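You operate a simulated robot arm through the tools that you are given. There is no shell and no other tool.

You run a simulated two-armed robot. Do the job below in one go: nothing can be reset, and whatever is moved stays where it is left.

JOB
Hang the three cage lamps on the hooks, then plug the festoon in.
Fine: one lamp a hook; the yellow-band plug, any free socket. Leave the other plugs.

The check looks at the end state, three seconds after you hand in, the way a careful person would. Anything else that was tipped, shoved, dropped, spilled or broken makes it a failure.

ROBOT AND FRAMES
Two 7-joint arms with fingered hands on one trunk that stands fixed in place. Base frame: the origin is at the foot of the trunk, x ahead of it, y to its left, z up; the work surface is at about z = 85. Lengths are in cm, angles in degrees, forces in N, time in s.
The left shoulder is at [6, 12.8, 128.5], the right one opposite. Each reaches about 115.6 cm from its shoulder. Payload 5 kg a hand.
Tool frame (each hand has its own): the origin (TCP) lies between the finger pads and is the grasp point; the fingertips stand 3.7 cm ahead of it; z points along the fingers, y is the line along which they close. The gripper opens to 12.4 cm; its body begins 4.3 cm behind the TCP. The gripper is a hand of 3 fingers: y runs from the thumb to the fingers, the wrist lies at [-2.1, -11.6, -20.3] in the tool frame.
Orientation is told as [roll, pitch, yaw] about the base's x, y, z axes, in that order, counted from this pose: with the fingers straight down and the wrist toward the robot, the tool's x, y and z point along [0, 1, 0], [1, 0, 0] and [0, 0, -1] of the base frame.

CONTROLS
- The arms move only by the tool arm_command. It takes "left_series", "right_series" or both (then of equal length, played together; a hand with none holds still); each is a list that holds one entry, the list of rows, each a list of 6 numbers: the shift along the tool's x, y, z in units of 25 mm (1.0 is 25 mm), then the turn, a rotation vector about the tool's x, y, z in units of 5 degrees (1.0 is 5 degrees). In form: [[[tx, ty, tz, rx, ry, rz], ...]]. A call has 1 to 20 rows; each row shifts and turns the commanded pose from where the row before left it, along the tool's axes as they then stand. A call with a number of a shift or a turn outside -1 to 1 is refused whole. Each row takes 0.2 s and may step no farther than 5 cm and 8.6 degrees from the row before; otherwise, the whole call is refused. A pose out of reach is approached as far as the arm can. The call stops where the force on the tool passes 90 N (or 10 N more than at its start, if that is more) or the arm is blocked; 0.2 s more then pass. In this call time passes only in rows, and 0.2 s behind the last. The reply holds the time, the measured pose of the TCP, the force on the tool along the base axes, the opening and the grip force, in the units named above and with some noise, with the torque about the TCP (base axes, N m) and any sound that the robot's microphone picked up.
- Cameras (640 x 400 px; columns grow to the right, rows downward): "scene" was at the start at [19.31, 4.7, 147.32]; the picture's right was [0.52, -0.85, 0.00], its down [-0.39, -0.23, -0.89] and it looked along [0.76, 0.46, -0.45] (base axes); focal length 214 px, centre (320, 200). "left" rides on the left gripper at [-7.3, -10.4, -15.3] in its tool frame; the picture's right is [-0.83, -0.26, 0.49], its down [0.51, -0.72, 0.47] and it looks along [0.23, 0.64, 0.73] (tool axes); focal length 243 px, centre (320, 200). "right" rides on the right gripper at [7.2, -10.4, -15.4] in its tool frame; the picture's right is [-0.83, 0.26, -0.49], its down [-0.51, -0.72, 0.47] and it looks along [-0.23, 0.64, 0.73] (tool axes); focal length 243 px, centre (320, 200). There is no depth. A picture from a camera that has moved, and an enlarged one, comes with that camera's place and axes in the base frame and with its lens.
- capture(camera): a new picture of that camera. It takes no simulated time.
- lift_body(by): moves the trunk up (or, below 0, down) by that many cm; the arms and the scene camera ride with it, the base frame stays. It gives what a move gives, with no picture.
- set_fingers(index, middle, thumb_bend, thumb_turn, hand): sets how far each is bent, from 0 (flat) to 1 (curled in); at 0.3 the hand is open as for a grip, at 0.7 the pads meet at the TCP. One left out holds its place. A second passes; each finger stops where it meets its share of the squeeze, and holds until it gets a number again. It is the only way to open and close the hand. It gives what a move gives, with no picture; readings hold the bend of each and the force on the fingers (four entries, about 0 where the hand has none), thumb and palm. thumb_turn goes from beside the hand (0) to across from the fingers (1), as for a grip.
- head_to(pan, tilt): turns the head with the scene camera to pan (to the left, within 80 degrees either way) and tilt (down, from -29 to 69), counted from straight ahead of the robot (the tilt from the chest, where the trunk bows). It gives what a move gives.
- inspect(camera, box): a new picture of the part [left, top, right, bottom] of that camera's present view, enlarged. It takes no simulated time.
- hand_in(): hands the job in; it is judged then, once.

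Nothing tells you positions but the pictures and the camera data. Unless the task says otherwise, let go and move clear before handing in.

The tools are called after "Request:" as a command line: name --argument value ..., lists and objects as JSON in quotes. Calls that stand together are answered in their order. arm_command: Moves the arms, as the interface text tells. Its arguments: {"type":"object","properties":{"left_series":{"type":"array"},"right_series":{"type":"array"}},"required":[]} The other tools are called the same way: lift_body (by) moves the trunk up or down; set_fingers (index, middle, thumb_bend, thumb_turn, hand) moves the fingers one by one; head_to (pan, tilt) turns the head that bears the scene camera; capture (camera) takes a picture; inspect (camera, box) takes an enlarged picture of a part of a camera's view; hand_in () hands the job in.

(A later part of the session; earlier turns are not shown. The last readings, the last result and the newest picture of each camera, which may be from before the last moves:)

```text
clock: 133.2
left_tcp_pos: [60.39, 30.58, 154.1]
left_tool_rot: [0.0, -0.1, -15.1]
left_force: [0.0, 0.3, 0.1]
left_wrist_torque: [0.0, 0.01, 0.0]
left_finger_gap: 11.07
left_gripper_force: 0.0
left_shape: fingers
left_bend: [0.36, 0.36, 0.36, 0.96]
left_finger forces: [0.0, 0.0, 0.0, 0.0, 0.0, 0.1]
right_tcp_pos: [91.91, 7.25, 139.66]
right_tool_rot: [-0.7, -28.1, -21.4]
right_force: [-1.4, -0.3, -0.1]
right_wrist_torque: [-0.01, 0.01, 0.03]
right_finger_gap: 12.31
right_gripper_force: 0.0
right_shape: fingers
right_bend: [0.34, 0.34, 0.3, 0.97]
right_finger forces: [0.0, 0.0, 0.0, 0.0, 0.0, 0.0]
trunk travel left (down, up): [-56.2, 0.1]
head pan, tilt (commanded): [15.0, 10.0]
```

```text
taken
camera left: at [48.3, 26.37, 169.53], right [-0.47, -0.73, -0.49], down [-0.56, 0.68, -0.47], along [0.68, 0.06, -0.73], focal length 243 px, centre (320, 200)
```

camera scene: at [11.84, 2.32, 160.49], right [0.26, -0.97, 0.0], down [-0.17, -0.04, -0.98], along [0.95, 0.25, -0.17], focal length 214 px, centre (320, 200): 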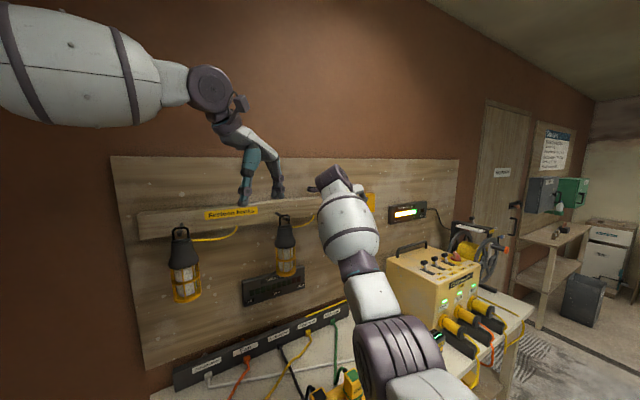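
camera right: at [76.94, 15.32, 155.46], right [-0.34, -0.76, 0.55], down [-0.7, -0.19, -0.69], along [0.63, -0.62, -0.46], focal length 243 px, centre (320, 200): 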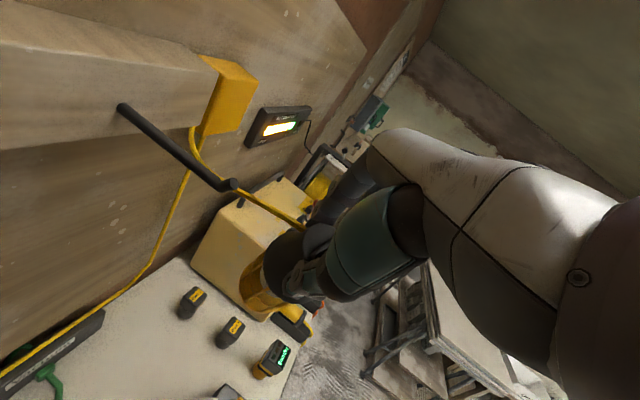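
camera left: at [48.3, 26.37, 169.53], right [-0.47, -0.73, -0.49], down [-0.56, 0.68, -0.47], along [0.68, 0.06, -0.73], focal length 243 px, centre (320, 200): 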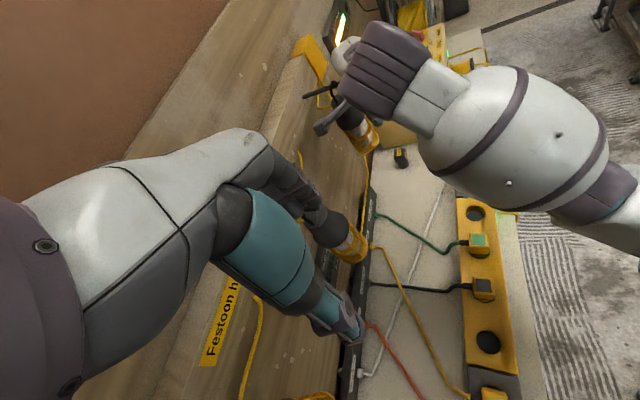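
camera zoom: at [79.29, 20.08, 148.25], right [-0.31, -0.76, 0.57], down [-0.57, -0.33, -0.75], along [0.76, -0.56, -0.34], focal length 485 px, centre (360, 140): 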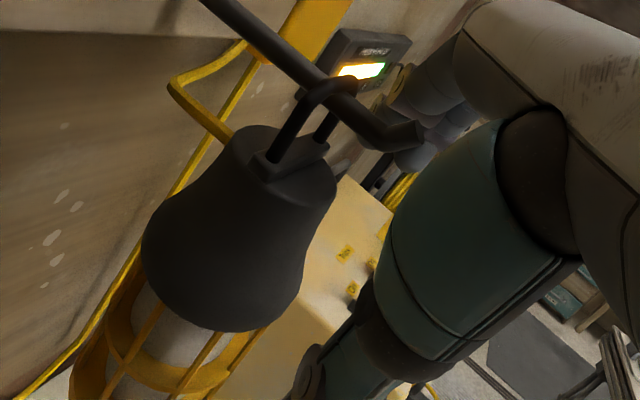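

Lamp 3 hangs on hook 3 well behind the tip. Continuing to withdraw the right hand.

Request:
arm_command --right_series '[[[-0.8, 0, 0, 0, 0, 0], [-0.9, 0, 0, 0, 0, 0], [-0.9, 0, 0, 0, 0, 0], [-0.9, -0.3, 0, 0, 0, 0], [-0.9, -0.3, 0, 0, 0, 0], [-0.5, -0.9, -0.3, 0, 0, 0], [-0.5, -0.9, -0.3, 0, 0, 0], [-0.5, -0.9, -0.3, 0, 0, 0], [0, 0, 0, 0, 0, 0]]]'

Request:
head_to --pan 30 --tilt 15

Request:
capture --camera "scene"

Request:
capture --camera "left"

Request:
capture --camera "right"

```text
clock: 135.2
left_tcp_pos: [60.35, 30.7, 154.24]
left_tool_rot: [-0.1, -0.1, -15.1]
left_force: [-0.6, 0.6, -0.1]
left_wrist_torque: [-0.01, 0.01, 0.03]
left_finger_gap: 11.06
left_gripper_force: 0.1
left_shape: fingers
left_bend: [0.36, 0.36, 0.36, 0.96]
left_finger forces: [0.0, 0.1, 0.1, 0.0, 0.1, 0.1]
right_tcp_pos: [78.58, -3.51, 137.78]
right_tool_rot: [-0.6, -28.2, -21.4]
right_force: [-0.5, 0.3, -0.7]
right_wrist_torque: [-0.02, 0.01, -0.02]
right_finger_gap: 12.3
right_gripper_force: 0.0
right_shape: fingers
right_bend: [0.34, 0.34, 0.3, 0.97]
right_finger forces: [0.0, 0.0, 0.1, 0.0, 0.0, 0.0]
trunk travel left (down, up): [-56.2, 0.1]
head pan, tilt (commanded): [15.0, 10.0]
```

```text
clock: 136.0
left_tcp_pos: [60.35, 30.7, 154.13]
left_tool_rot: [0.0, -0.1, -15.1]
left_force: [0.4, 0.4, -0.3]
left_wrist_torque: [0.01, -0.03, 0.04]
left_finger_gap: 11.05
left_gripper_force: 0.1
left_shape: fingers
left_bend: [0.36, 0.36, 0.36, 0.96]
left_finger forces: [0.0, 0.0, 0.0, 0.1, 0.1, 0.1]
right_tcp_pos: [78.68, -3.58, 137.79]
right_tool_rot: [-0.6, -28.2, -21.4]
right_force: [0.2, -0.2, 0.2]
right_wrist_torque: [-0.02, -0.02, -0.02]
right_finger_gap: 12.32
right_gripper_force: 0.0
right_shape: fingers
right_bend: [0.34, 0.34, 0.3, 0.97]
right_finger forces: [0.0, 0.1, 0.0, 0.0, 0.1, 0.0]
trunk travel left (down, up): [-56.2, 0.1]
head pan, tilt (commanded): [30.0, 15.0]
```

```text
taken
camera scene: at [10.96, 4.61, 159.67], right [0.5, -0.87, 0.0], down [-0.22, -0.13, -0.97], along [0.84, 0.48, -0.26], focal length 214 px, centre (320, 200)
```

scene: 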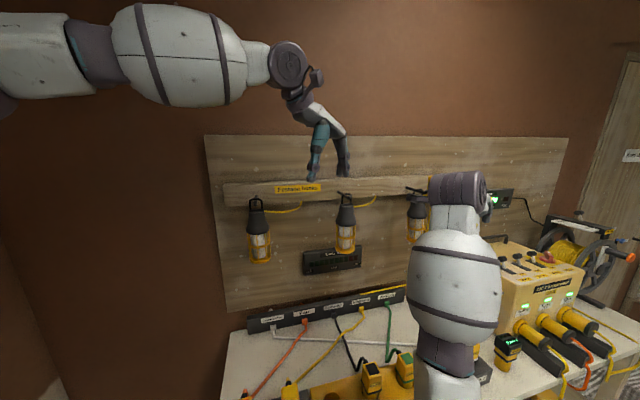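

```text
taken
camera left: at [48.33, 26.34, 169.51], right [-0.47, -0.73, -0.49], down [-0.56, 0.68, -0.47], along [0.68, 0.06, -0.73], focal length 243 px, centre (320, 200)
```

left: 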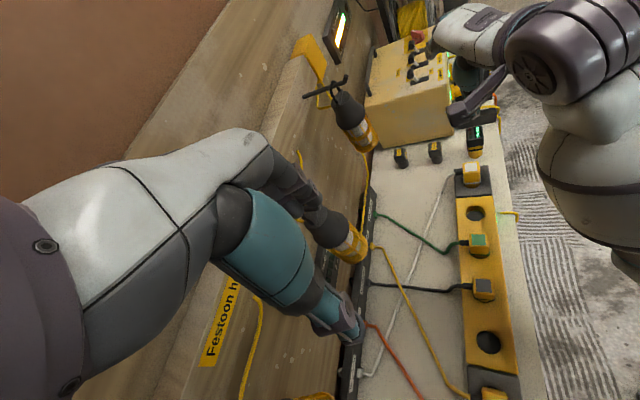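

```text
taken
camera right: at [66.1, 9.36, 146.42], right [-0.31, -0.77, 0.57], down [-0.57, -0.33, -0.75], along [0.76, -0.56, -0.34], focal length 243 px, centre (320, 200)
```

right: 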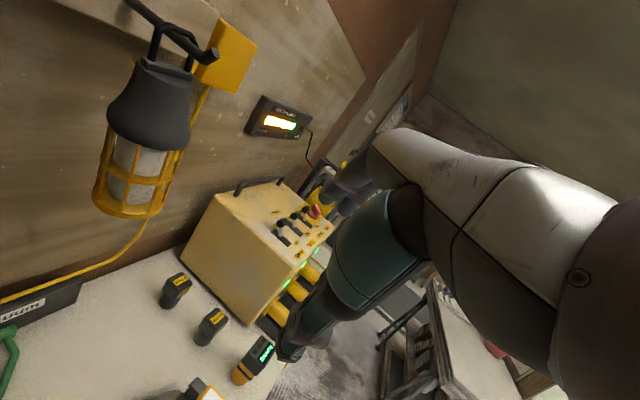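

All three lamps are hanging. Now the plug: I move the right arm aside and bring the left hand back toward the rack, turned to yaw −45 so thumb and fingers will take the plug's left and right faces.

Request:
arm_command --right_series '[[[-0.92, -0.135, -0.47, 0, 0, 0], [-0.92, -0.135, -0.47, 0, 0, 0], [-0.92, -0.135, -0.47, 0, 0, 0], [-0.92, -0.135, -0.47, 0, 0, 0], [-0.92, -0.135, -0.47, 0, 0, 0], [-0.92, -0.135, -0.47, 0, 0, 0], [-0.92, -0.135, -0.47, 0, 0, 0], [-0.92, -0.135, -0.47, 0, 0, 0], [-0.92, -0.135, -0.47, 0, 0, 0], [-0.92, -0.135, -0.47, 0, 0, 0], [-0.92, -0.135, -0.47, 0, 0, 0], [0, 0, 0, 0, 0, 0], [0, 0, 0, 0, 0, 0]]]' --left_series '[[[-0.486, -0.934, 0, 0, 0, 0], [-0.486, -0.934, 0, 0, 0, 0], [-0.486, -0.934, 0, 0, 0, 0], [-0.486, -0.934, 0.5, 0, 0, 0], [-0.486, -0.934, 0.5, 0, 0, 0], [-0.486, -0.934, 0.5, 0, 0, 0], [-0.486, -0.934, 0.5, 0, 0, 0], [0, 0, 0, 0, 0, 1], [0, 0, 0, 0, 0, 1], [0, 0, 0, 0, 0, 1], [0, 0, 0, 0, 0, 1], [0, 0, 0, 0, 0, 1], [0, 0, 0, 0, 0, 1]]]'

Request:
head_to --pan 38 --tilt 30

Request:
capture --camera "scene"

Request:
capture --camera "left"

Request:
capture --camera "right"

```text
clock: 138.8
left_tcp_pos: [42.49, 26.78, 149.04]
left_tool_rot: [0.0, 0.0, -45.3]
left_force: [-0.5, 0.0, 0.0]
left_wrist_torque: [0.05, -0.01, 0.0]
left_finger_gap: 11.04
left_gripper_force: 0.0
left_shape: fingers
left_bend: [0.36, 0.36, 0.36, 0.96]
left_finger forces: [0.1, 0.0, 0.0, 0.0, 0.0, 0.0]
right_tcp_pos: [60.73, -23.29, 147.85]
right_tool_rot: [-0.8, -28.0, -21.1]
right_force: [0.2, -0.7, 0.3]
right_wrist_torque: [0.0, 0.04, 0.01]
right_finger_gap: 12.31
right_gripper_force: 0.0
right_shape: fingers
right_bend: [0.34, 0.34, 0.3, 0.97]
right_finger forces: [0.1, 0.0, 0.0, 0.1, 0.0, 0.1]
trunk travel left (down, up): [-56.2, 0.1]
head pan, tilt (commanded): [30.0, 15.0]
```

```text
clock: 139.6
left_tcp_pos: [42.35, 26.6, 149.11]
left_tool_rot: [0.0, -0.1, -45.0]
left_force: [0.2, -0.7, 0.5]
left_wrist_torque: [-0.02, -0.03, 0.0]
left_finger_gap: 11.04
left_gripper_force: 0.1
left_shape: fingers
left_bend: [0.36, 0.36, 0.36, 0.96]
left_finger forces: [0.0, 0.1, 0.0, 0.0, 0.1, 0.1]
right_tcp_pos: [60.59, -23.29, 147.82]
right_tool_rot: [-0.7, -28.2, -21.4]
right_force: [-0.1, 1.3, -0.5]
right_wrist_torque: [0.02, 0.0, -0.01]
right_finger_gap: 12.31
right_gripper_force: 0.0
right_shape: fingers
right_bend: [0.34, 0.34, 0.3, 0.97]
right_finger forces: [0.0, 0.0, 0.0, 0.0, 0.0, 0.1]
trunk travel left (down, up): [-56.2, 0.1]
head pan, tilt (commanded): [38.0, 30.0]
```

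```text
taken
camera scene: at [9.95, 5.49, 157.26], right [0.62, -0.79, 0.0], down [-0.39, -0.31, -0.87], along [0.68, 0.53, -0.5], focal length 214 px, centre (320, 200)
```

scene: 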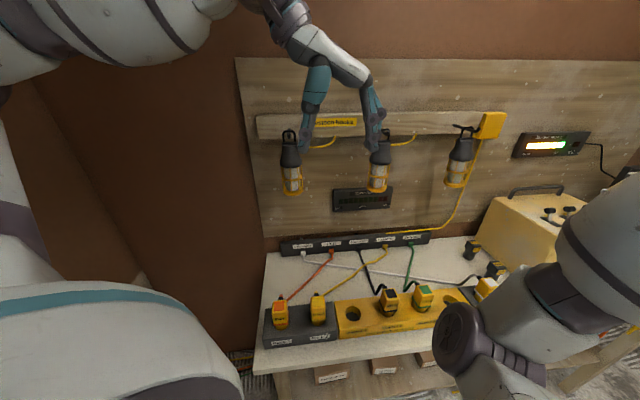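

```text
taken
camera left: at [29.76, 28.88, 164.47], right [-0.77, -0.4, -0.49], down [-0.15, 0.87, -0.47], along [0.62, -0.29, -0.73], focal length 243 px, centre (320, 200)
```

left: 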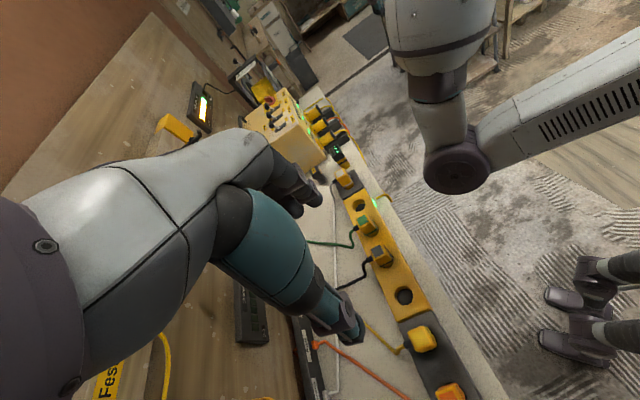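

```text
taken
camera right: at [48.02, -10.49, 156.47], right [-0.31, -0.77, 0.57], down [-0.57, -0.33, -0.75], along [0.76, -0.56, -0.34], focal length 243 px, centre (320, 200)
```

right: 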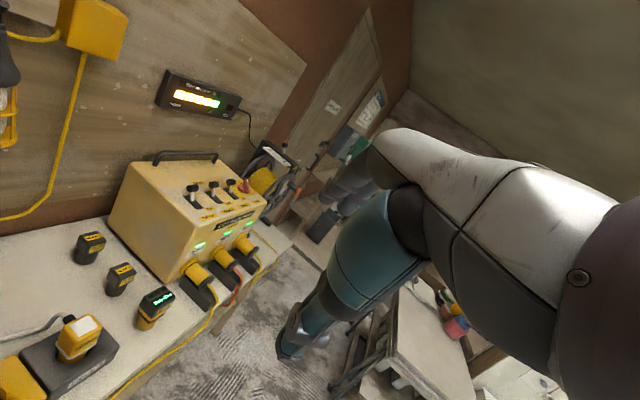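

The right arm is aside. I zoom in on rack 2, socket 1, and rotate the right hand so its camera can watch this side.

Request:
inspect --camera "scene" --box '[255, 275, 375, 350]'

Request:
inspect --camera "left" --box '[330, 260, 480, 400]'

Request:
arm_command --right_series '[[[0, 0, 0, 0.94, 0, 0], [0, 0, 0, 0.94, 0, 0], [0, 0, 0, 0.94, 0, 0], [0, 0, 0, 0.94, 0, 0], [0, 0, 0, 0.94, 0, 0], [0, 0, 0, 0.94, 0, 0], [0, 0, 0, 0, 0, -1], [0, 0, 0, 0, 0, -1], [0, 0, 0, 0, 0, -1], [0, 0, 0, 0, 0, -1], [0, 0, 0, 0, 0, -1], [0, 0, 0, 0, 0, -1], [0, 0, 0, 0, 0, -1], [0, 0, 0, 0, 0, -1], [0, 0, 0, 0, 0, -1], [0, 0, 0, 0, 0, -1], [0, 0, 0, 0, 0, -1], [0, 0, 0, 0, 0, -1], [0, 0, 0, 0, 0, -1], [0, 0, 0, 0, 0, -1]]]'

Request:
capture --camera "right"

Request:
capture --camera "scene"

```text
5.33 times, centred on (315, 312) of scene
camera zoom: at [9.95, 5.49, 157.26], right [0.62, -0.79, 0.0], down [-0.39, -0.31, -0.87], along [0.68, 0.53, -0.5], focal length 1144 px, centre (347, -400)
```

zoom: 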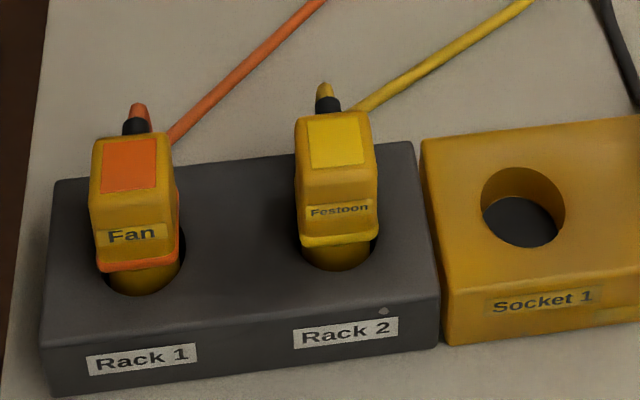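

```text
2.86 times, centred on (405, 330) of left
camera zoom: at [29.76, 28.88, 164.47], right [-0.77, -0.4, -0.49], down [-0.15, 0.87, -0.47], along [0.62, -0.29, -0.73], focal length 693 px, centre (77, -171)
```

zoom: 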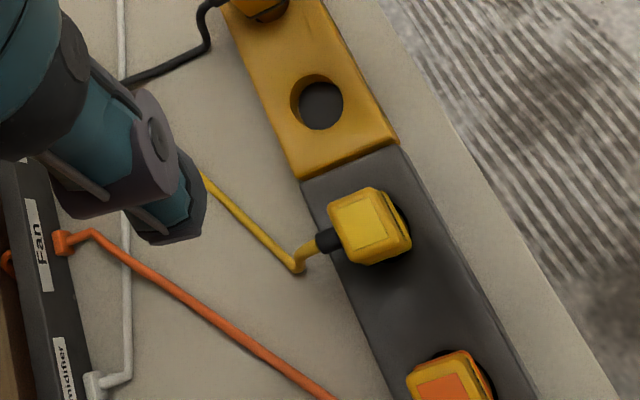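

```text
clock: 143.8
left_tcp_pos: [42.37, 26.59, 149.11]
left_tool_rot: [0.1, -0.2, -45.1]
left_force: [0.1, -0.1, -0.2]
left_wrist_torque: [0.0, 0.02, 0.0]
left_finger_gap: 11.03
left_gripper_force: 0.0
left_shape: fingers
left_bend: [0.36, 0.36, 0.36, 0.96]
left_finger forces: [0.1, 0.0, 0.0, 0.0, 0.0, 0.1]
right_tcp_pos: [72.97, -31.62, 145.25]
right_tool_rot: [-0.2, 0.5, 48.4]
right_force: [0.0, -0.1, 0.1]
right_wrist_torque: [0.04, 0.01, -0.02]
right_finger_gap: 12.3
right_gripper_force: 0.1
right_shape: fingers
right_bend: [0.34, 0.34, 0.3, 0.97]
right_finger forces: [0.1, 0.0, 0.0, 0.0, 0.0, 0.1]
right hand out of reach, approached as far as the arm can: row 3, 4, 5, 6, 7, 8, 9, 10, 11, 12, 13, 14, 15
trunk travel left (down, up): [-56.2, 0.1]
head pan, tilt (commanded): [38.0, 30.0]
```

```text
taken
camera right: at [60.62, -34.4, 160.88], right [0.8, -0.35, 0.49], down [-0.1, -0.88, -0.46], along [0.6, 0.32, -0.74], focal length 243 px, centre (320, 200)
```

right: 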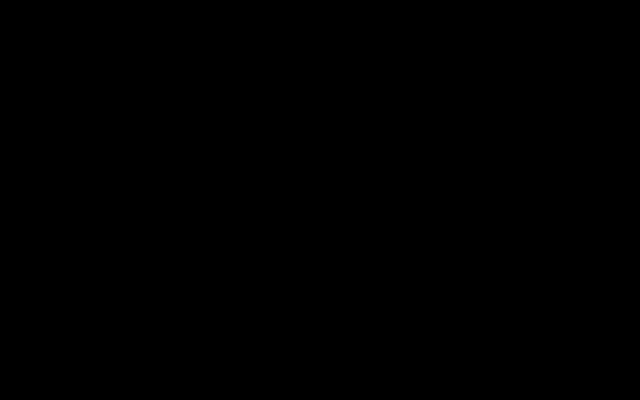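

```text
taken
camera scene: at [9.94, 5.47, 157.26], right [0.62, -0.79, 0.0], down [-0.39, -0.31, -0.87], along [0.68, 0.53, -0.5], focal length 214 px, centre (320, 200)
```

scene: 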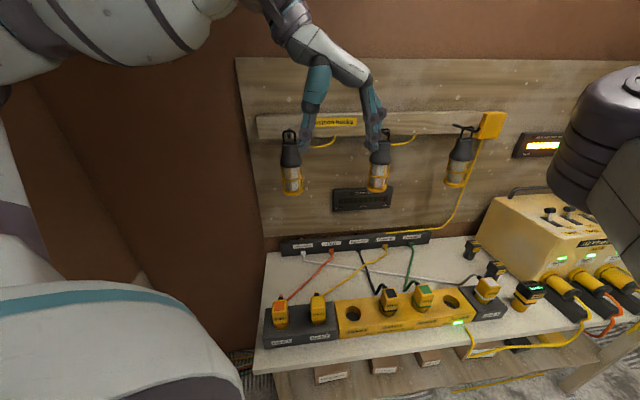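

The right camera is shaded but that arm is parked clear. Measurements: Festoon plug top at (41.5, 30.9, 99), body 4.5 cm wide; Socket 1 hole centre at (49.4, 22.85), 5.1 cm wide, so a 11.25 cm shift along the strip. I pre-shape the left hand to 7.5 cm and descend.

Request:
set_fingers --hand "left" --index 0.47 --middle 0.47 --thumb_bend 0.47 --thumb_turn 0.98

Request:
arm_command --left_series '[[[0.08, -0.12, 0.95, 0, 0, 0], [0.08, -0.12, 0.95, 0, 0, 0], [0.08, -0.12, 0.95, 0, 0, 0], [0.08, -0.12, 0.95, 0, 0, 0], [0.08, -0.12, 0.95, 0, 0, 0], [0.08, -0.12, 0.95, 0, 0, 0], [0.08, -0.12, 0.95, 0, 0, 0], [0.08, -0.12, 0.95, 0, 0, 0], [0.08, -0.12, 0.95, 0, 0, 0], [0.08, -0.12, 0.95, 0, 0, 0], [0, 0, 0, 0, 0, 0]]]'

Request:
capture --camera "scene"

Request:
capture --camera "left"

```text
clock: 144.8
left_tcp_pos: [42.38, 26.62, 149.1]
left_tool_rot: [-0.1, -0.2, -45.0]
left_force: [1.1, 0.3, 0.1]
left_wrist_torque: [-0.01, -0.05, -0.01]
left_finger_gap: 7.77
left_gripper_force: 0.0
left_shape: fingers
left_bend: [0.47, 0.47, 0.47, 0.98]
left_finger forces: [0.0, 0.0, 0.1, 0.1, 0.1, 0.0]
right_tcp_pos: [72.89, -31.49, 145.34]
right_tool_rot: [-0.2, 0.6, 48.2]
right_force: [1.0, -0.5, -0.1]
right_wrist_torque: [0.02, -0.02, -0.04]
right_finger_gap: 12.28
right_gripper_force: 0.0
right_shape: fingers
right_bend: [0.34, 0.34, 0.3, 0.97]
right_finger forces: [0.0, 0.0, 0.0, 0.0, 0.0, 0.1]
trunk travel left (down, up): [-56.2, 0.1]
head pan, tilt (commanded): [38.0, 30.0]
```

```text
clock: 147.2
left_tcp_pos: [41.54, 29.98, 125.46]
left_tool_rot: [0.1, -0.1, -45.1]
left_force: [0.8, 0.7, -0.2]
left_wrist_torque: [0.04, 0.03, 0.03]
left_finger_gap: 7.81
left_gripper_force: 0.1
left_shape: fingers
left_bend: [0.47, 0.47, 0.47, 0.98]
left_finger forces: [0.0, 0.1, 0.0, 0.0, 0.0, 0.0]
right_tcp_pos: [72.87, -31.61, 145.4]
right_tool_rot: [-0.3, 0.6, 48.3]
right_force: [0.3, -0.3, -0.5]
right_wrist_torque: [-0.01, -0.03, 0.01]
right_finger_gap: 12.3
right_gripper_force: 0.1
right_shape: fingers
right_bend: [0.34, 0.34, 0.3, 0.97]
right_finger forces: [0.0, 0.1, 0.0, 0.0, 0.0, 0.1]
trunk travel left (down, up): [-56.2, 0.1]
head pan, tilt (commanded): [38.0, 30.0]
```

```text
taken
camera scene: at [9.88, 5.43, 157.27], right [0.62, -0.79, 0.0], down [-0.39, -0.31, -0.87], along [0.68, 0.53, -0.5], focal length 214 px, centre (320, 200)
```

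scene: 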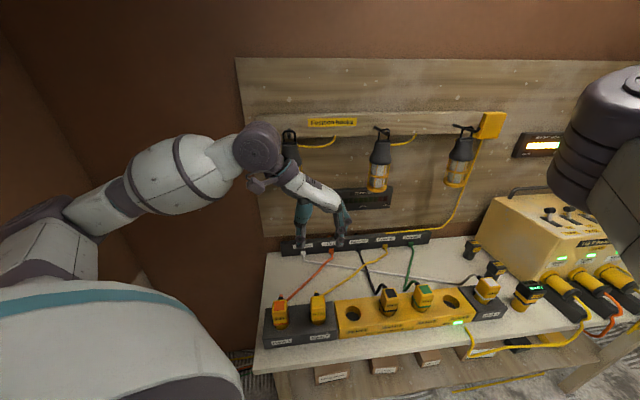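

```text
taken
camera left: at [28.96, 32.37, 140.76], right [-0.77, -0.4, -0.49], down [-0.15, 0.87, -0.47], along [0.62, -0.29, -0.73], focal length 243 px, centre (320, 200)
```

left: 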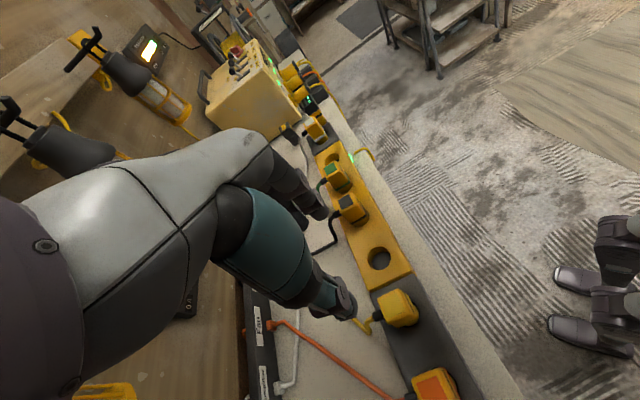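

Descent is clear. Continuing to just above the plug, then re-measuring from the left camera.

Request:
arm_command --left_series '[[[0.035, -0.035, 0.9, 0, 0, 0], [0.035, -0.035, 0.9, 0, 0, 0], [0.035, -0.035, 0.9, 0, 0, 0], [0.035, -0.035, 0.9, 0, 0, 0], [0.035, -0.035, 0.9, 0, 0, 0], [0.035, -0.035, 0.9, 0, 0, 0], [0.035, -0.035, 0.9, 0, 0, 0], [0, 0, 0, 0, 0, 0]]]'

Request:
inspect --camera "scene" --box '[240, 220, 400, 350]'

Request:
capture --camera "left"

Request:
inspect --camera "left" --box '[320, 220, 460, 350]'

```text
clock: 149.0
left_tcp_pos: [41.67, 31.05, 109.47]
left_tool_rot: [0.0, -0.1, -45.1]
left_force: [0.5, 0.4, 0.8]
left_wrist_torque: [0.02, 0.01, -0.02]
left_finger_gap: 7.76
left_gripper_force: 0.1
left_shape: fingers
left_bend: [0.47, 0.47, 0.47, 0.98]
left_finger forces: [0.0, 0.1, 0.0, 0.1, 0.0, 0.0]
right_tcp_pos: [72.98, -31.61, 145.37]
right_tool_rot: [-0.1, 0.6, 48.2]
right_force: [-0.2, 0.6, -0.2]
right_wrist_torque: [-0.01, -0.04, 0.01]
right_finger_gap: 12.32
right_gripper_force: 0.0
right_shape: fingers
right_bend: [0.34, 0.34, 0.3, 0.97]
right_finger forces: [0.0, 0.0, 0.0, 0.1, 0.1, 0.0]
trunk travel left (down, up): [-56.2, 0.1]
head pan, tilt (commanded): [38.0, 30.0]
```

```text
3.08 times, centred on (320, 285) of scene
camera zoom: at [9.96, 5.49, 157.26], right [0.62, -0.79, 0.0], down [-0.39, -0.31, -0.87], along [0.68, 0.53, -0.5], focal length 660 px, centre (320, -62)
```

zoom: 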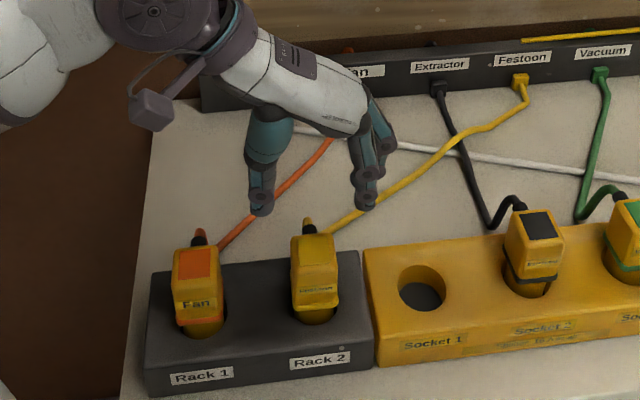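

```text
taken
camera left: at [29.1, 33.27, 124.87], right [-0.77, -0.4, -0.49], down [-0.15, 0.87, -0.47], along [0.62, -0.29, -0.73], focal length 243 px, centre (320, 200)
```

left: 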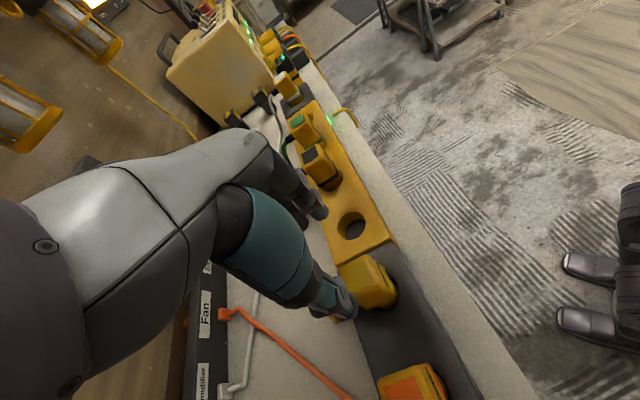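

```text
3.08 times, centred on (390, 285) of left
camera zoom: at [29.1, 33.27, 124.87], right [-0.77, -0.4, -0.49], down [-0.15, 0.87, -0.47], along [0.62, -0.29, -0.73], focal length 746 px, centre (105, -62)
```

zoom: 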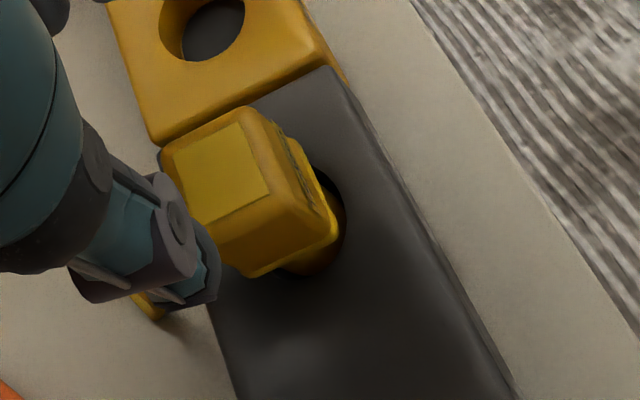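

The fingertips' midpoint lines up with the plug (d1 7.5). I descend to tip level and check clearances against plug and Fan plug.

Request:
arm_command --left_series '[[[-0.03, 0, 0.9, 0, 0, 0], [-0.03, 0, 0.9, 0, 0, 0], [-0.03, 0, 0.7, 0, 0, 0], [0, 0, 0, 0, 0, 0]]]'

Request:
inspect --camera "scene" --box '[260, 240, 380, 340]'

Request:
inspect --camera "left" --box '[300, 200, 440, 330]'

```text
clock: 150.0
left_tcp_pos: [41.46, 30.9, 103.27]
left_tool_rot: [0.1, -0.1, -45.1]
left_force: [-0.1, 0.5, -0.5]
left_wrist_torque: [-0.01, 0.0, 0.03]
left_finger_gap: 7.78
left_gripper_force: 0.0
left_shape: fingers
left_bend: [0.47, 0.47, 0.47, 0.98]
left_finger forces: [0.0, 0.0, 0.0, 0.0, 0.0, 0.1]
right_tcp_pos: [73.07, -31.47, 145.26]
right_tool_rot: [-0.3, 0.6, 48.3]
right_force: [0.3, 0.1, 0.9]
right_wrist_torque: [-0.01, -0.02, -0.04]
right_finger_gap: 12.3
right_gripper_force: 0.2
right_shape: fingers
right_bend: [0.34, 0.34, 0.3, 0.97]
right_finger forces: [0.0, 0.1, 0.0, 0.0, 0.0, 0.0]
trunk travel left (down, up): [-56.2, 0.1]
head pan, tilt (commanded): [38.0, 30.0]
```

```text
4.00 times, centred on (320, 290) of scene
camera zoom: at [9.96, 5.51, 157.26], right [0.62, -0.79, 0.0], down [-0.39, -0.31, -0.87], along [0.68, 0.53, -0.5], focal length 858 px, centre (320, -160)
```

zoom: 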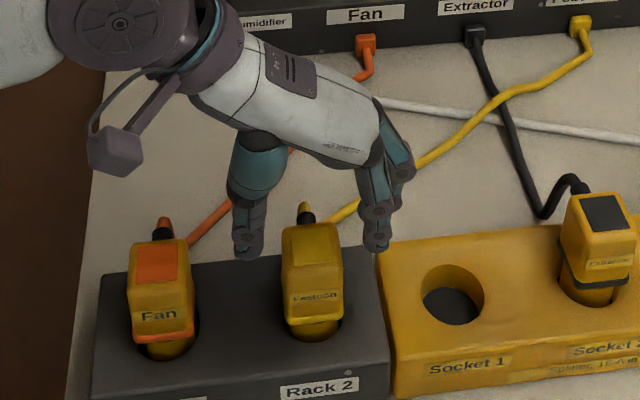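

```text
3.08 times, centred on (370, 265) of left
camera zoom: at [28.94, 33.12, 118.69], right [-0.77, -0.4, -0.49], down [-0.15, 0.87, -0.47], along [0.62, -0.29, -0.73], focal length 746 px, centre (166, 0)
```

zoom: 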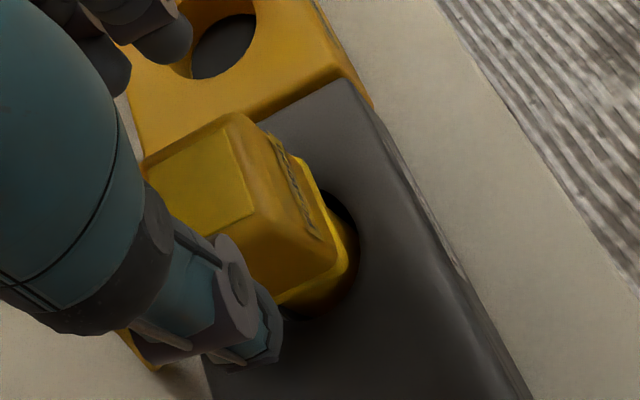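

Balanced on both sides. I lower to grip height and close.

Request:
arm_command --left_series '[[[0, 0, 0.8, 0, 0, 0], [0, 0, 0.8, 0, 0, 0], [0, 0, 0.8, 0, 0, 0], [0, 0, 0, 0, 0, 0]]]'

Request:
inspect --camera "scene" --box '[260, 240, 380, 340]'

Request:
inspect --camera "left" --box '[270, 180, 430, 320]'

```text
clock: 151.0
left_tcp_pos: [41.49, 30.9, 97.26]
left_tool_rot: [0.1, -0.1, -45.1]
left_force: [-0.2, -0.4, 0.0]
left_wrist_torque: [0.02, -0.02, -0.01]
left_finger_gap: 7.75
left_gripper_force: 0.1
left_shape: fingers
left_bend: [0.47, 0.47, 0.47, 0.98]
left_finger forces: [0.0, 0.0, 0.0, 0.0, 0.1, 0.0]
right_tcp_pos: [72.96, -31.49, 145.33]
right_tool_rot: [-0.2, 0.7, 48.3]
right_force: [0.4, 0.1, 0.5]
right_wrist_torque: [0.01, 0.03, -0.02]
right_finger_gap: 12.27
right_gripper_force: 0.0
right_shape: fingers
right_bend: [0.34, 0.34, 0.3, 0.97]
right_finger forces: [0.0, 0.0, 0.0, 0.2, 0.0, 0.0]
trunk travel left (down, up): [-56.2, 0.1]
head pan, tilt (commanded): [38.0, 30.0]
```

```text
4.00 times, centred on (320, 290) of scene
camera zoom: at [9.95, 5.5, 157.26], right [0.62, -0.79, 0.0], down [-0.39, -0.31, -0.87], along [0.68, 0.53, -0.5], focal length 858 px, centre (320, -160)
```

zoom: 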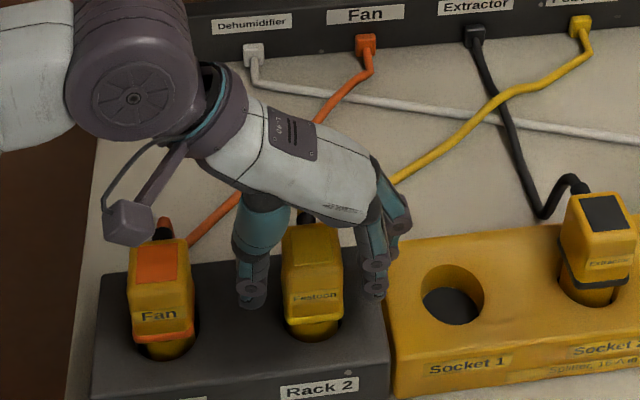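

```text
2.86 times, centred on (350, 250) of left
camera zoom: at [28.97, 33.11, 112.67], right [-0.77, -0.4, -0.49], down [-0.15, 0.87, -0.47], along [0.62, -0.29, -0.73], focal length 693 px, centre (234, 57)
```

zoom: 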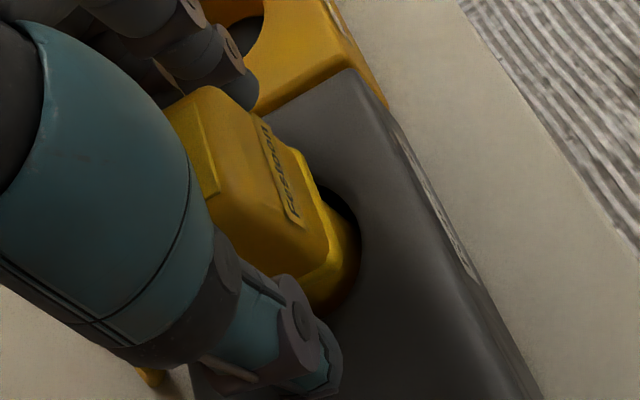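

Hand is around the plug with clear space from the Fan plug. Closing.

Request:
set_fingers --hand "left" --index 0.7 --middle 0.7 --thumb_bend 0.7

Request:
inspect --camera "scene" --box '[260, 240, 380, 340]'

```text
clock: 152.0
left_tcp_pos: [41.55, 30.82, 97.34]
left_tool_rot: [0.1, -0.1, -45.0]
left_force: [0.4, -0.1, -0.3]
left_wrist_torque: [-0.01, -0.09, 0.0]
left_finger_gap: 4.42
left_gripper_force: 20.5
left_shape: fingers
left_bend: [0.6, 0.62, 0.58, 0.99]
left_finger forces: [9.7, 10.5, 0.0, 0.0, 19.7, 0.0]
right_tcp_pos: [72.99, -31.58, 145.28]
right_tool_rot: [-0.3, 0.6, 48.3]
right_force: [-0.7, 0.1, 0.0]
right_wrist_torque: [0.01, -0.01, 0.03]
right_finger_gap: 12.33
right_gripper_force: 0.2
right_shape: fingers
right_bend: [0.34, 0.34, 0.3, 0.97]
right_finger forces: [0.1, 0.0, 0.1, 0.1, 0.0, 0.1]
trunk travel left (down, up): [-56.2, 0.1]
head pan, tilt (commanded): [38.0, 30.0]
```

```text
4.00 times, centred on (320, 290) of scene
camera zoom: at [9.97, 5.5, 157.26], right [0.62, -0.79, 0.0], down [-0.39, -0.31, -0.87], along [0.68, 0.53, -0.5], focal length 858 px, centre (320, -160)
```

zoom: 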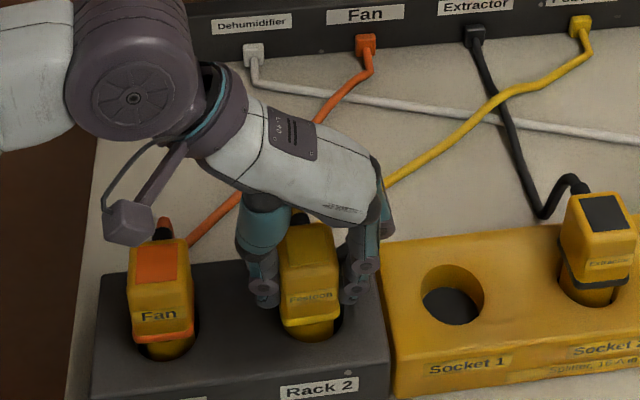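

Gripped at 20 N. I lift slowly, watching the force for any sticking.

Request:
arm_command --left_series '[[[0, 0, -0.3, 0, 0, 0], [0, 0, -0.4, 0, 0, 0], [0, 0, -0.4, 0, 0, 0], [0, 0, -0.5, 0, 0, 0], [0, 0, 0, 0, 0, 0]]]'

Request:
inspect --camera "scene" --box '[260, 230, 380, 330]'

Request:
inspect --camera "left" --box '[270, 180, 430, 320]'

```text
clock: 153.2
left_tcp_pos: [41.64, 30.91, 101.47]
left_tool_rot: [0.0, -0.1, -45.2]
left_force: [0.9, 0.2, -1.6]
left_wrist_torque: [0.01, -0.01, -0.02]
left_finger_gap: 4.44
left_gripper_force: 19.8
left_shape: fingers
left_bend: [0.6, 0.63, 0.58, 0.99]
left_finger forces: [9.8, 9.9, 0.0, 0.0, 19.8, 0.0]
right_tcp_pos: [73.02, -31.58, 145.39]
right_tool_rot: [-0.2, 0.7, 48.3]
right_force: [1.0, 0.8, -0.4]
right_wrist_torque: [0.0, -0.02, 0.01]
right_finger_gap: 12.28
right_gripper_force: 0.0
right_shape: fingers
right_bend: [0.34, 0.34, 0.3, 0.97]
right_finger forces: [0.0, 0.0, 0.0, 0.0, 0.0, 0.1]
trunk travel left (down, up): [-56.2, 0.1]
head pan, tilt (commanded): [38.0, 30.0]
```

```text
4.00 times, centred on (320, 280) of scene
camera zoom: at [9.97, 5.51, 157.25], right [0.62, -0.79, 0.0], down [-0.39, -0.31, -0.87], along [0.68, 0.53, -0.5], focal length 858 px, centre (320, -120)
```

zoom: 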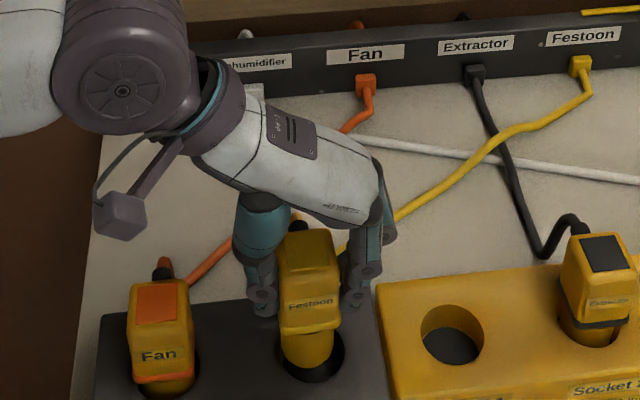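

```text
2.86 times, centred on (350, 250) of left
camera zoom: at [28.97, 33.09, 116.74], right [-0.77, -0.4, -0.49], down [-0.15, 0.87, -0.47], along [0.62, -0.29, -0.73], focal length 693 px, centre (234, 57)
```

zoom: 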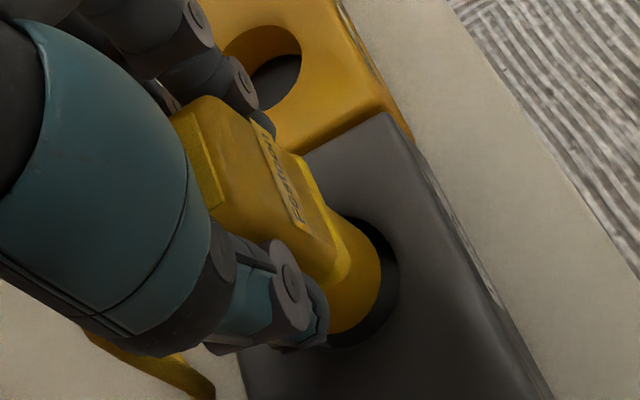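

The plug slides out freely. Lifting further until the barrel is clear.

Request:
arm_command --left_series '[[[0, 0, -0.6, 0, 0, 0], [0, 0, -0.7, 0, 0, 0], [0, 0, -0.7, 0, 0, 0], [0, 0, -0.7, 0, 0, 0], [0, 0, 0, 0, 0, 0]]]'

Request:
inspect --camera "scene" --box '[260, 210, 400, 330]'

Request:
inspect --camera "left" --box '[270, 160, 450, 320]'

```text
clock: 154.4
left_tcp_pos: [41.61, 30.93, 108.18]
left_tool_rot: [0.0, -0.1, -45.0]
left_force: [0.2, -0.2, -1.2]
left_wrist_torque: [-0.03, 0.02, -0.02]
left_finger_gap: 4.43
left_gripper_force: 20.2
left_shape: fingers
left_bend: [0.6, 0.63, 0.58, 0.99]
left_finger forces: [9.8, 9.9, 0.0, 0.0, 19.7, 0.1]
right_tcp_pos: [72.94, -31.47, 145.34]
right_tool_rot: [-0.2, 0.7, 48.2]
right_force: [-0.4, 0.3, 0.5]
right_wrist_torque: [-0.02, 0.0, -0.02]
right_finger_gap: 12.33
right_gripper_force: 0.0
right_shape: fingers
right_bend: [0.34, 0.34, 0.3, 0.97]
right_finger forces: [0.0, 0.1, 0.0, 0.0, 0.0, 0.1]
trunk travel left (down, up): [-56.2, 0.1]
head pan, tilt (commanded): [38.0, 30.0]
```

```text
3.33 times, centred on (330, 270) of scene
camera zoom: at [9.98, 5.52, 157.25], right [0.62, -0.79, 0.0], down [-0.39, -0.31, -0.87], along [0.68, 0.53, -0.5], focal length 715 px, centre (287, -33)
```

zoom: 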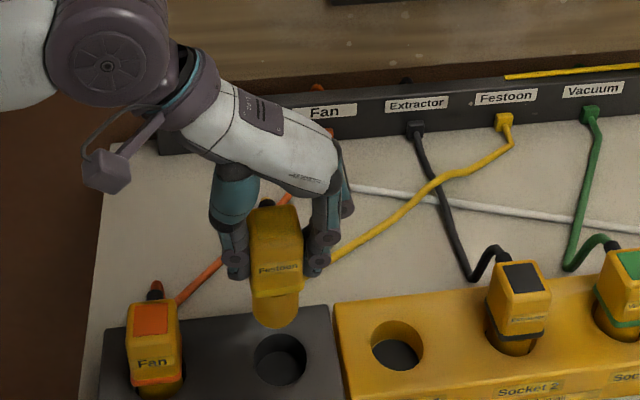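

```text
2.50 times, centred on (360, 240) of left
camera zoom: at [28.99, 33.15, 123.49], right [-0.77, -0.4, -0.49], down [-0.15, 0.87, -0.47], along [0.62, -0.29, -0.73], focal length 606 px, centre (220, 100)
```

zoom: 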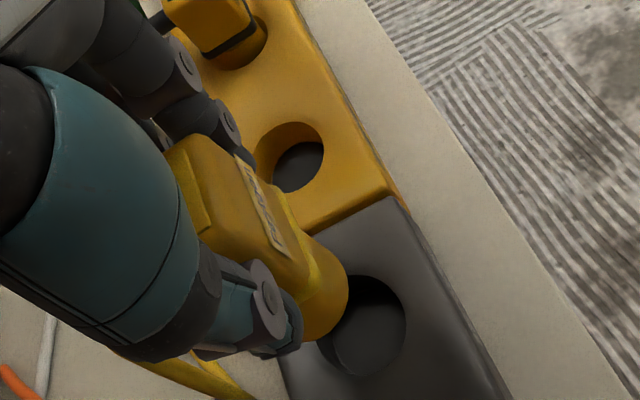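

The barrel is fully out. Hole-to-hole spacing is 11.5 cm along the strip, so I carry the plug that distance to hover over Socket 1.

Request:
arm_command --left_series '[[[-0.016, 0.7, 0, 0, 0, 0], [-0.016, 0.92, 0, 0, 0, 0], [-0.016, 0.92, 0, 0, 0, 0], [-0.016, 0.92, 0, 0, 0, 0], [-0.016, 0.92, 0, 0, 0, 0], [0, 0.216, 0, 0, 0, 0], [0, 0, 0, 0, 0, 0]]]'

Request:
inspect --camera "scene" --box '[280, 210, 420, 330]'

Request:
inspect --camera "left" --box '[270, 160, 450, 320]'

```text
clock: 156.0
left_tcp_pos: [49.46, 22.67, 108.09]
left_tool_rot: [0.0, 0.0, -45.2]
left_force: [0.2, -0.1, -1.7]
left_wrist_torque: [0.0, 0.01, 0.0]
left_finger_gap: 4.42
left_gripper_force: 19.7
left_shape: fingers
left_bend: [0.6, 0.63, 0.58, 0.99]
left_finger forces: [9.8, 9.8, 0.1, 0.1, 19.7, 0.0]
right_tcp_pos: [72.93, -31.56, 145.45]
right_tool_rot: [-0.2, 0.6, 48.3]
right_force: [-0.5, -0.5, -0.5]
right_wrist_torque: [-0.01, 0.0, 0.05]
right_finger_gap: 12.27
right_gripper_force: 0.1
right_shape: fingers
right_bend: [0.34, 0.34, 0.3, 0.97]
right_finger forces: [0.0, 0.1, 0.1, 0.0, 0.0, 0.0]
trunk travel left (down, up): [-56.2, 0.1]
head pan, tilt (commanded): [38.0, 30.0]
```

```text
3.33 times, centred on (350, 270) of scene
camera zoom: at [9.93, 5.5, 157.26], right [0.62, -0.79, 0.0], down [-0.39, -0.31, -0.87], along [0.68, 0.53, -0.5], focal length 715 px, centre (220, -33)
```

zoom: 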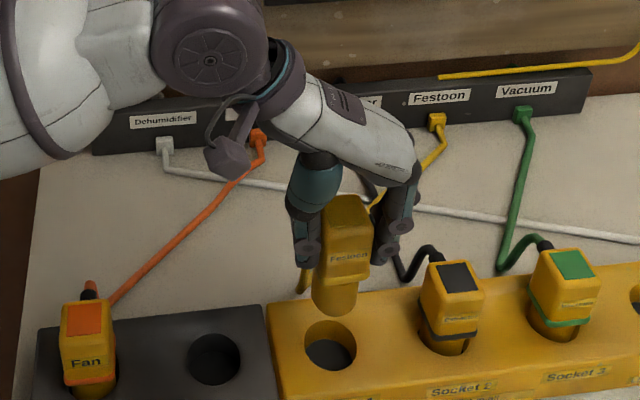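

```text
2.50 times, centred on (360, 240) of left
camera zoom: at [36.87, 24.82, 123.48], right [-0.77, -0.4, -0.49], down [-0.15, 0.87, -0.47], along [0.62, -0.29, -0.73], focal length 606 px, centre (220, 100)
```

zoom: 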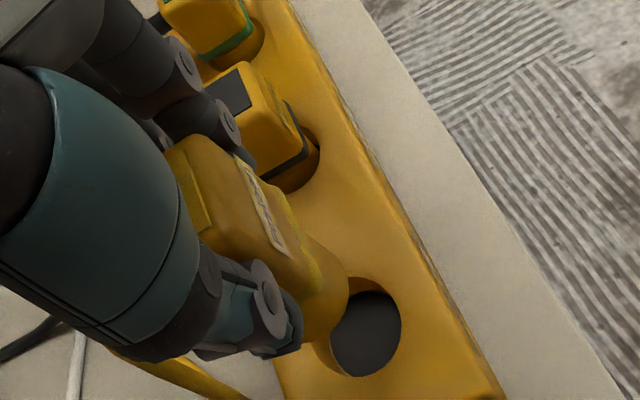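

The hole sits relative to the hand just as rack 2's did. I lower to just above the socket and re-check.

Request:
arm_command --left_series '[[[0.03, 0.03, 0.7, 0, 0, 0], [0, 0, 0.7, 0, 0, 0], [0, 0, 0.7, 0, 0, 0], [0, 0, 0, 0, 0, 0]]]'

Request:
inspect --camera "scene" --box '[310, 250, 410, 330]'

Request:
inspect --camera "left" --box '[310, 200, 450, 320]'

```text
clock: 157.0
left_tcp_pos: [49.62, 22.61, 102.77]
left_tool_rot: [0.0, 0.0, -45.1]
left_force: [0.0, 0.0, -1.3]
left_wrist_torque: [-0.03, 0.03, 0.02]
left_finger_gap: 4.43
left_gripper_force: 19.4
left_shape: fingers
left_bend: [0.6, 0.63, 0.58, 0.99]
left_finger forces: [9.8, 9.7, 0.1, 0.0, 19.6, 0.0]
right_tcp_pos: [72.98, -31.54, 145.39]
right_tool_rot: [-0.2, 0.5, 48.3]
right_force: [0.3, -0.4, -0.1]
right_wrist_torque: [-0.01, -0.02, 0.0]
right_finger_gap: 12.33
right_gripper_force: 0.0
right_shape: fingers
right_bend: [0.34, 0.34, 0.3, 0.97]
right_finger forces: [0.1, 0.1, 0.0, 0.1, 0.0, 0.1]
trunk travel left (down, up): [-56.2, 0.1]
head pan, tilt (commanded): [38.0, 30.0]
```

```text
5.00 times, centred on (360, 290) of scene
camera zoom: at [9.98, 5.52, 157.26], right [0.62, -0.79, 0.0], down [-0.39, -0.31, -0.87], along [0.68, 0.53, -0.5], focal length 1072 px, centre (120, -250)
```

zoom: 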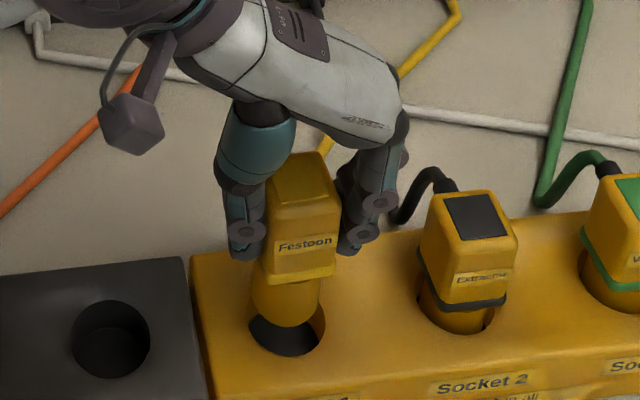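

```text
3.33 times, centred on (380, 260) of left
camera zoom: at [36.99, 24.85, 118.2], right [-0.77, -0.4, -0.49], down [-0.15, 0.87, -0.47], along [0.62, -0.29, -0.73], focal length 809 px, centre (120, 0)
```

zoom: 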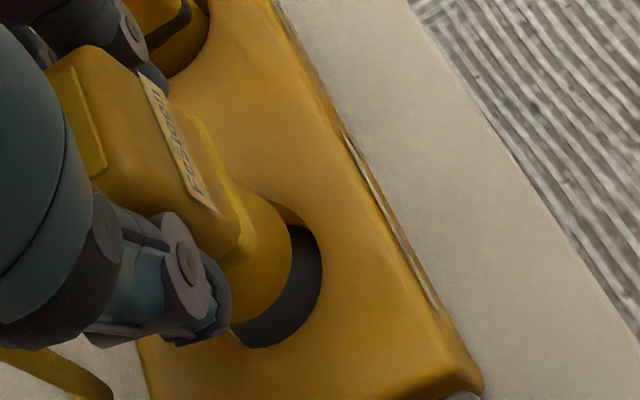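

The barrel is centred over the hole in both views. I lower it in small steps watching the force.

Request:
arm_command --left_series '[[[0, 0, 0.3, 0, 0, 0], [0, 0, 0.3, 0, 0, 0], [0, 0, 0.3, 0, 0, 0], [0, 0, 0, 0, 0, 0]]]'

Request:
inspect --camera "scene" --box '[310, 250, 410, 330]'

Request:
inspect --camera "left" --box '[310, 200, 450, 320]'

```text
clock: 158.0
left_tcp_pos: [49.65, 22.55, 100.73]
left_tool_rot: [0.0, -0.2, -45.0]
left_force: [-0.4, 0.4, -1.8]
left_wrist_torque: [-0.03, -0.01, 0.0]
left_finger_gap: 4.43
left_gripper_force: 19.5
left_shape: fingers
left_bend: [0.6, 0.63, 0.58, 0.99]
left_finger forces: [9.8, 9.7, 0.1, 0.0, 19.6, 0.1]
right_tcp_pos: [72.91, -31.57, 145.37]
right_tool_rot: [-0.3, 0.6, 48.3]
right_force: [-0.1, -0.3, -0.2]
right_wrist_torque: [-0.04, -0.02, 0.0]
right_finger_gap: 12.28
right_gripper_force: 0.1
right_shape: fingers
right_bend: [0.34, 0.34, 0.3, 0.97]
right_finger forces: [0.0, 0.0, 0.0, 0.0, 0.0, 0.0]
trunk travel left (down, up): [-56.2, 0.1]
head pan, tilt (commanded): [38.0, 30.0]
```

```text
5.00 times, centred on (360, 290) of scene
camera zoom: at [9.98, 5.51, 157.26], right [0.62, -0.79, 0.0], down [-0.39, -0.31, -0.87], along [0.68, 0.53, -0.5], focal length 1072 px, centre (120, -250)
```

zoom: 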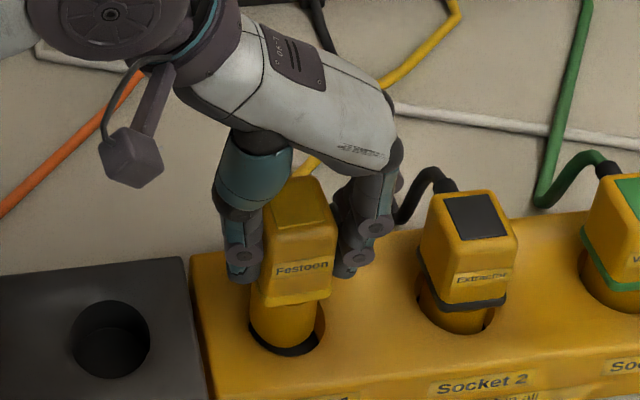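

```text
3.33 times, centred on (380, 260) of left
camera zoom: at [37.04, 24.87, 115.94], right [-0.77, -0.4, -0.49], down [-0.15, 0.87, -0.47], along [0.62, -0.29, -0.73], focal length 809 px, centre (120, 0)
```

zoom: 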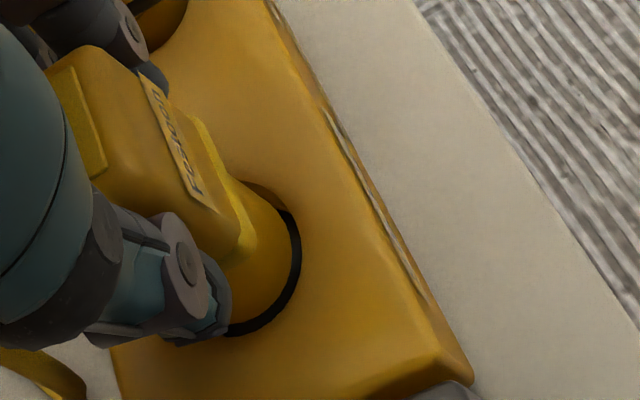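

It is entering without contact. I continue down in steps.

Request:
arm_command --left_series '[[[0, 0.04, 0.3, 0, 0, 0], [0, 0, 0.3, 0, 0, 0], [0, 0, 0, 0, 0, 0]]]'

Request:
inspect --camera "scene" --box '[310, 250, 410, 330]'

```text
clock: 158.8
left_tcp_pos: [49.78, 22.56, 99.12]
left_tool_rot: [0.0, -0.1, -45.3]
left_force: [-1.0, 0.2, -2.2]
left_wrist_torque: [0.0, -0.03, -0.02]
left_finger_gap: 4.44
left_gripper_force: 20.0
left_shape: fingers
left_bend: [0.6, 0.63, 0.58, 0.99]
left_finger forces: [9.8, 9.7, 0.1, 0.0, 19.6, 0.0]
right_tcp_pos: [72.92, -31.56, 145.41]
right_tool_rot: [-0.1, 0.5, 48.3]
right_force: [-0.4, -0.5, 0.2]
right_wrist_torque: [-0.04, -0.01, -0.04]
right_finger_gap: 12.31
right_gripper_force: 0.1
right_shape: fingers
right_bend: [0.34, 0.34, 0.3, 0.97]
right_finger forces: [0.0, 0.0, 0.0, 0.0, 0.0, 0.0]
trunk travel left (down, up): [-56.2, 0.1]
head pan, tilt (commanded): [38.0, 30.0]
```

```text
5.00 times, centred on (360, 290) of scene
camera zoom: at [9.96, 5.51, 157.26], right [0.62, -0.79, 0.0], down [-0.39, -0.31, -0.87], along [0.68, 0.53, -0.5], focal length 1072 px, centre (120, -250)
```

zoom: 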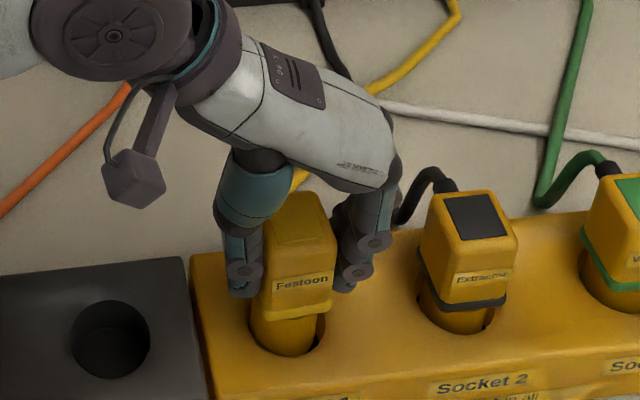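

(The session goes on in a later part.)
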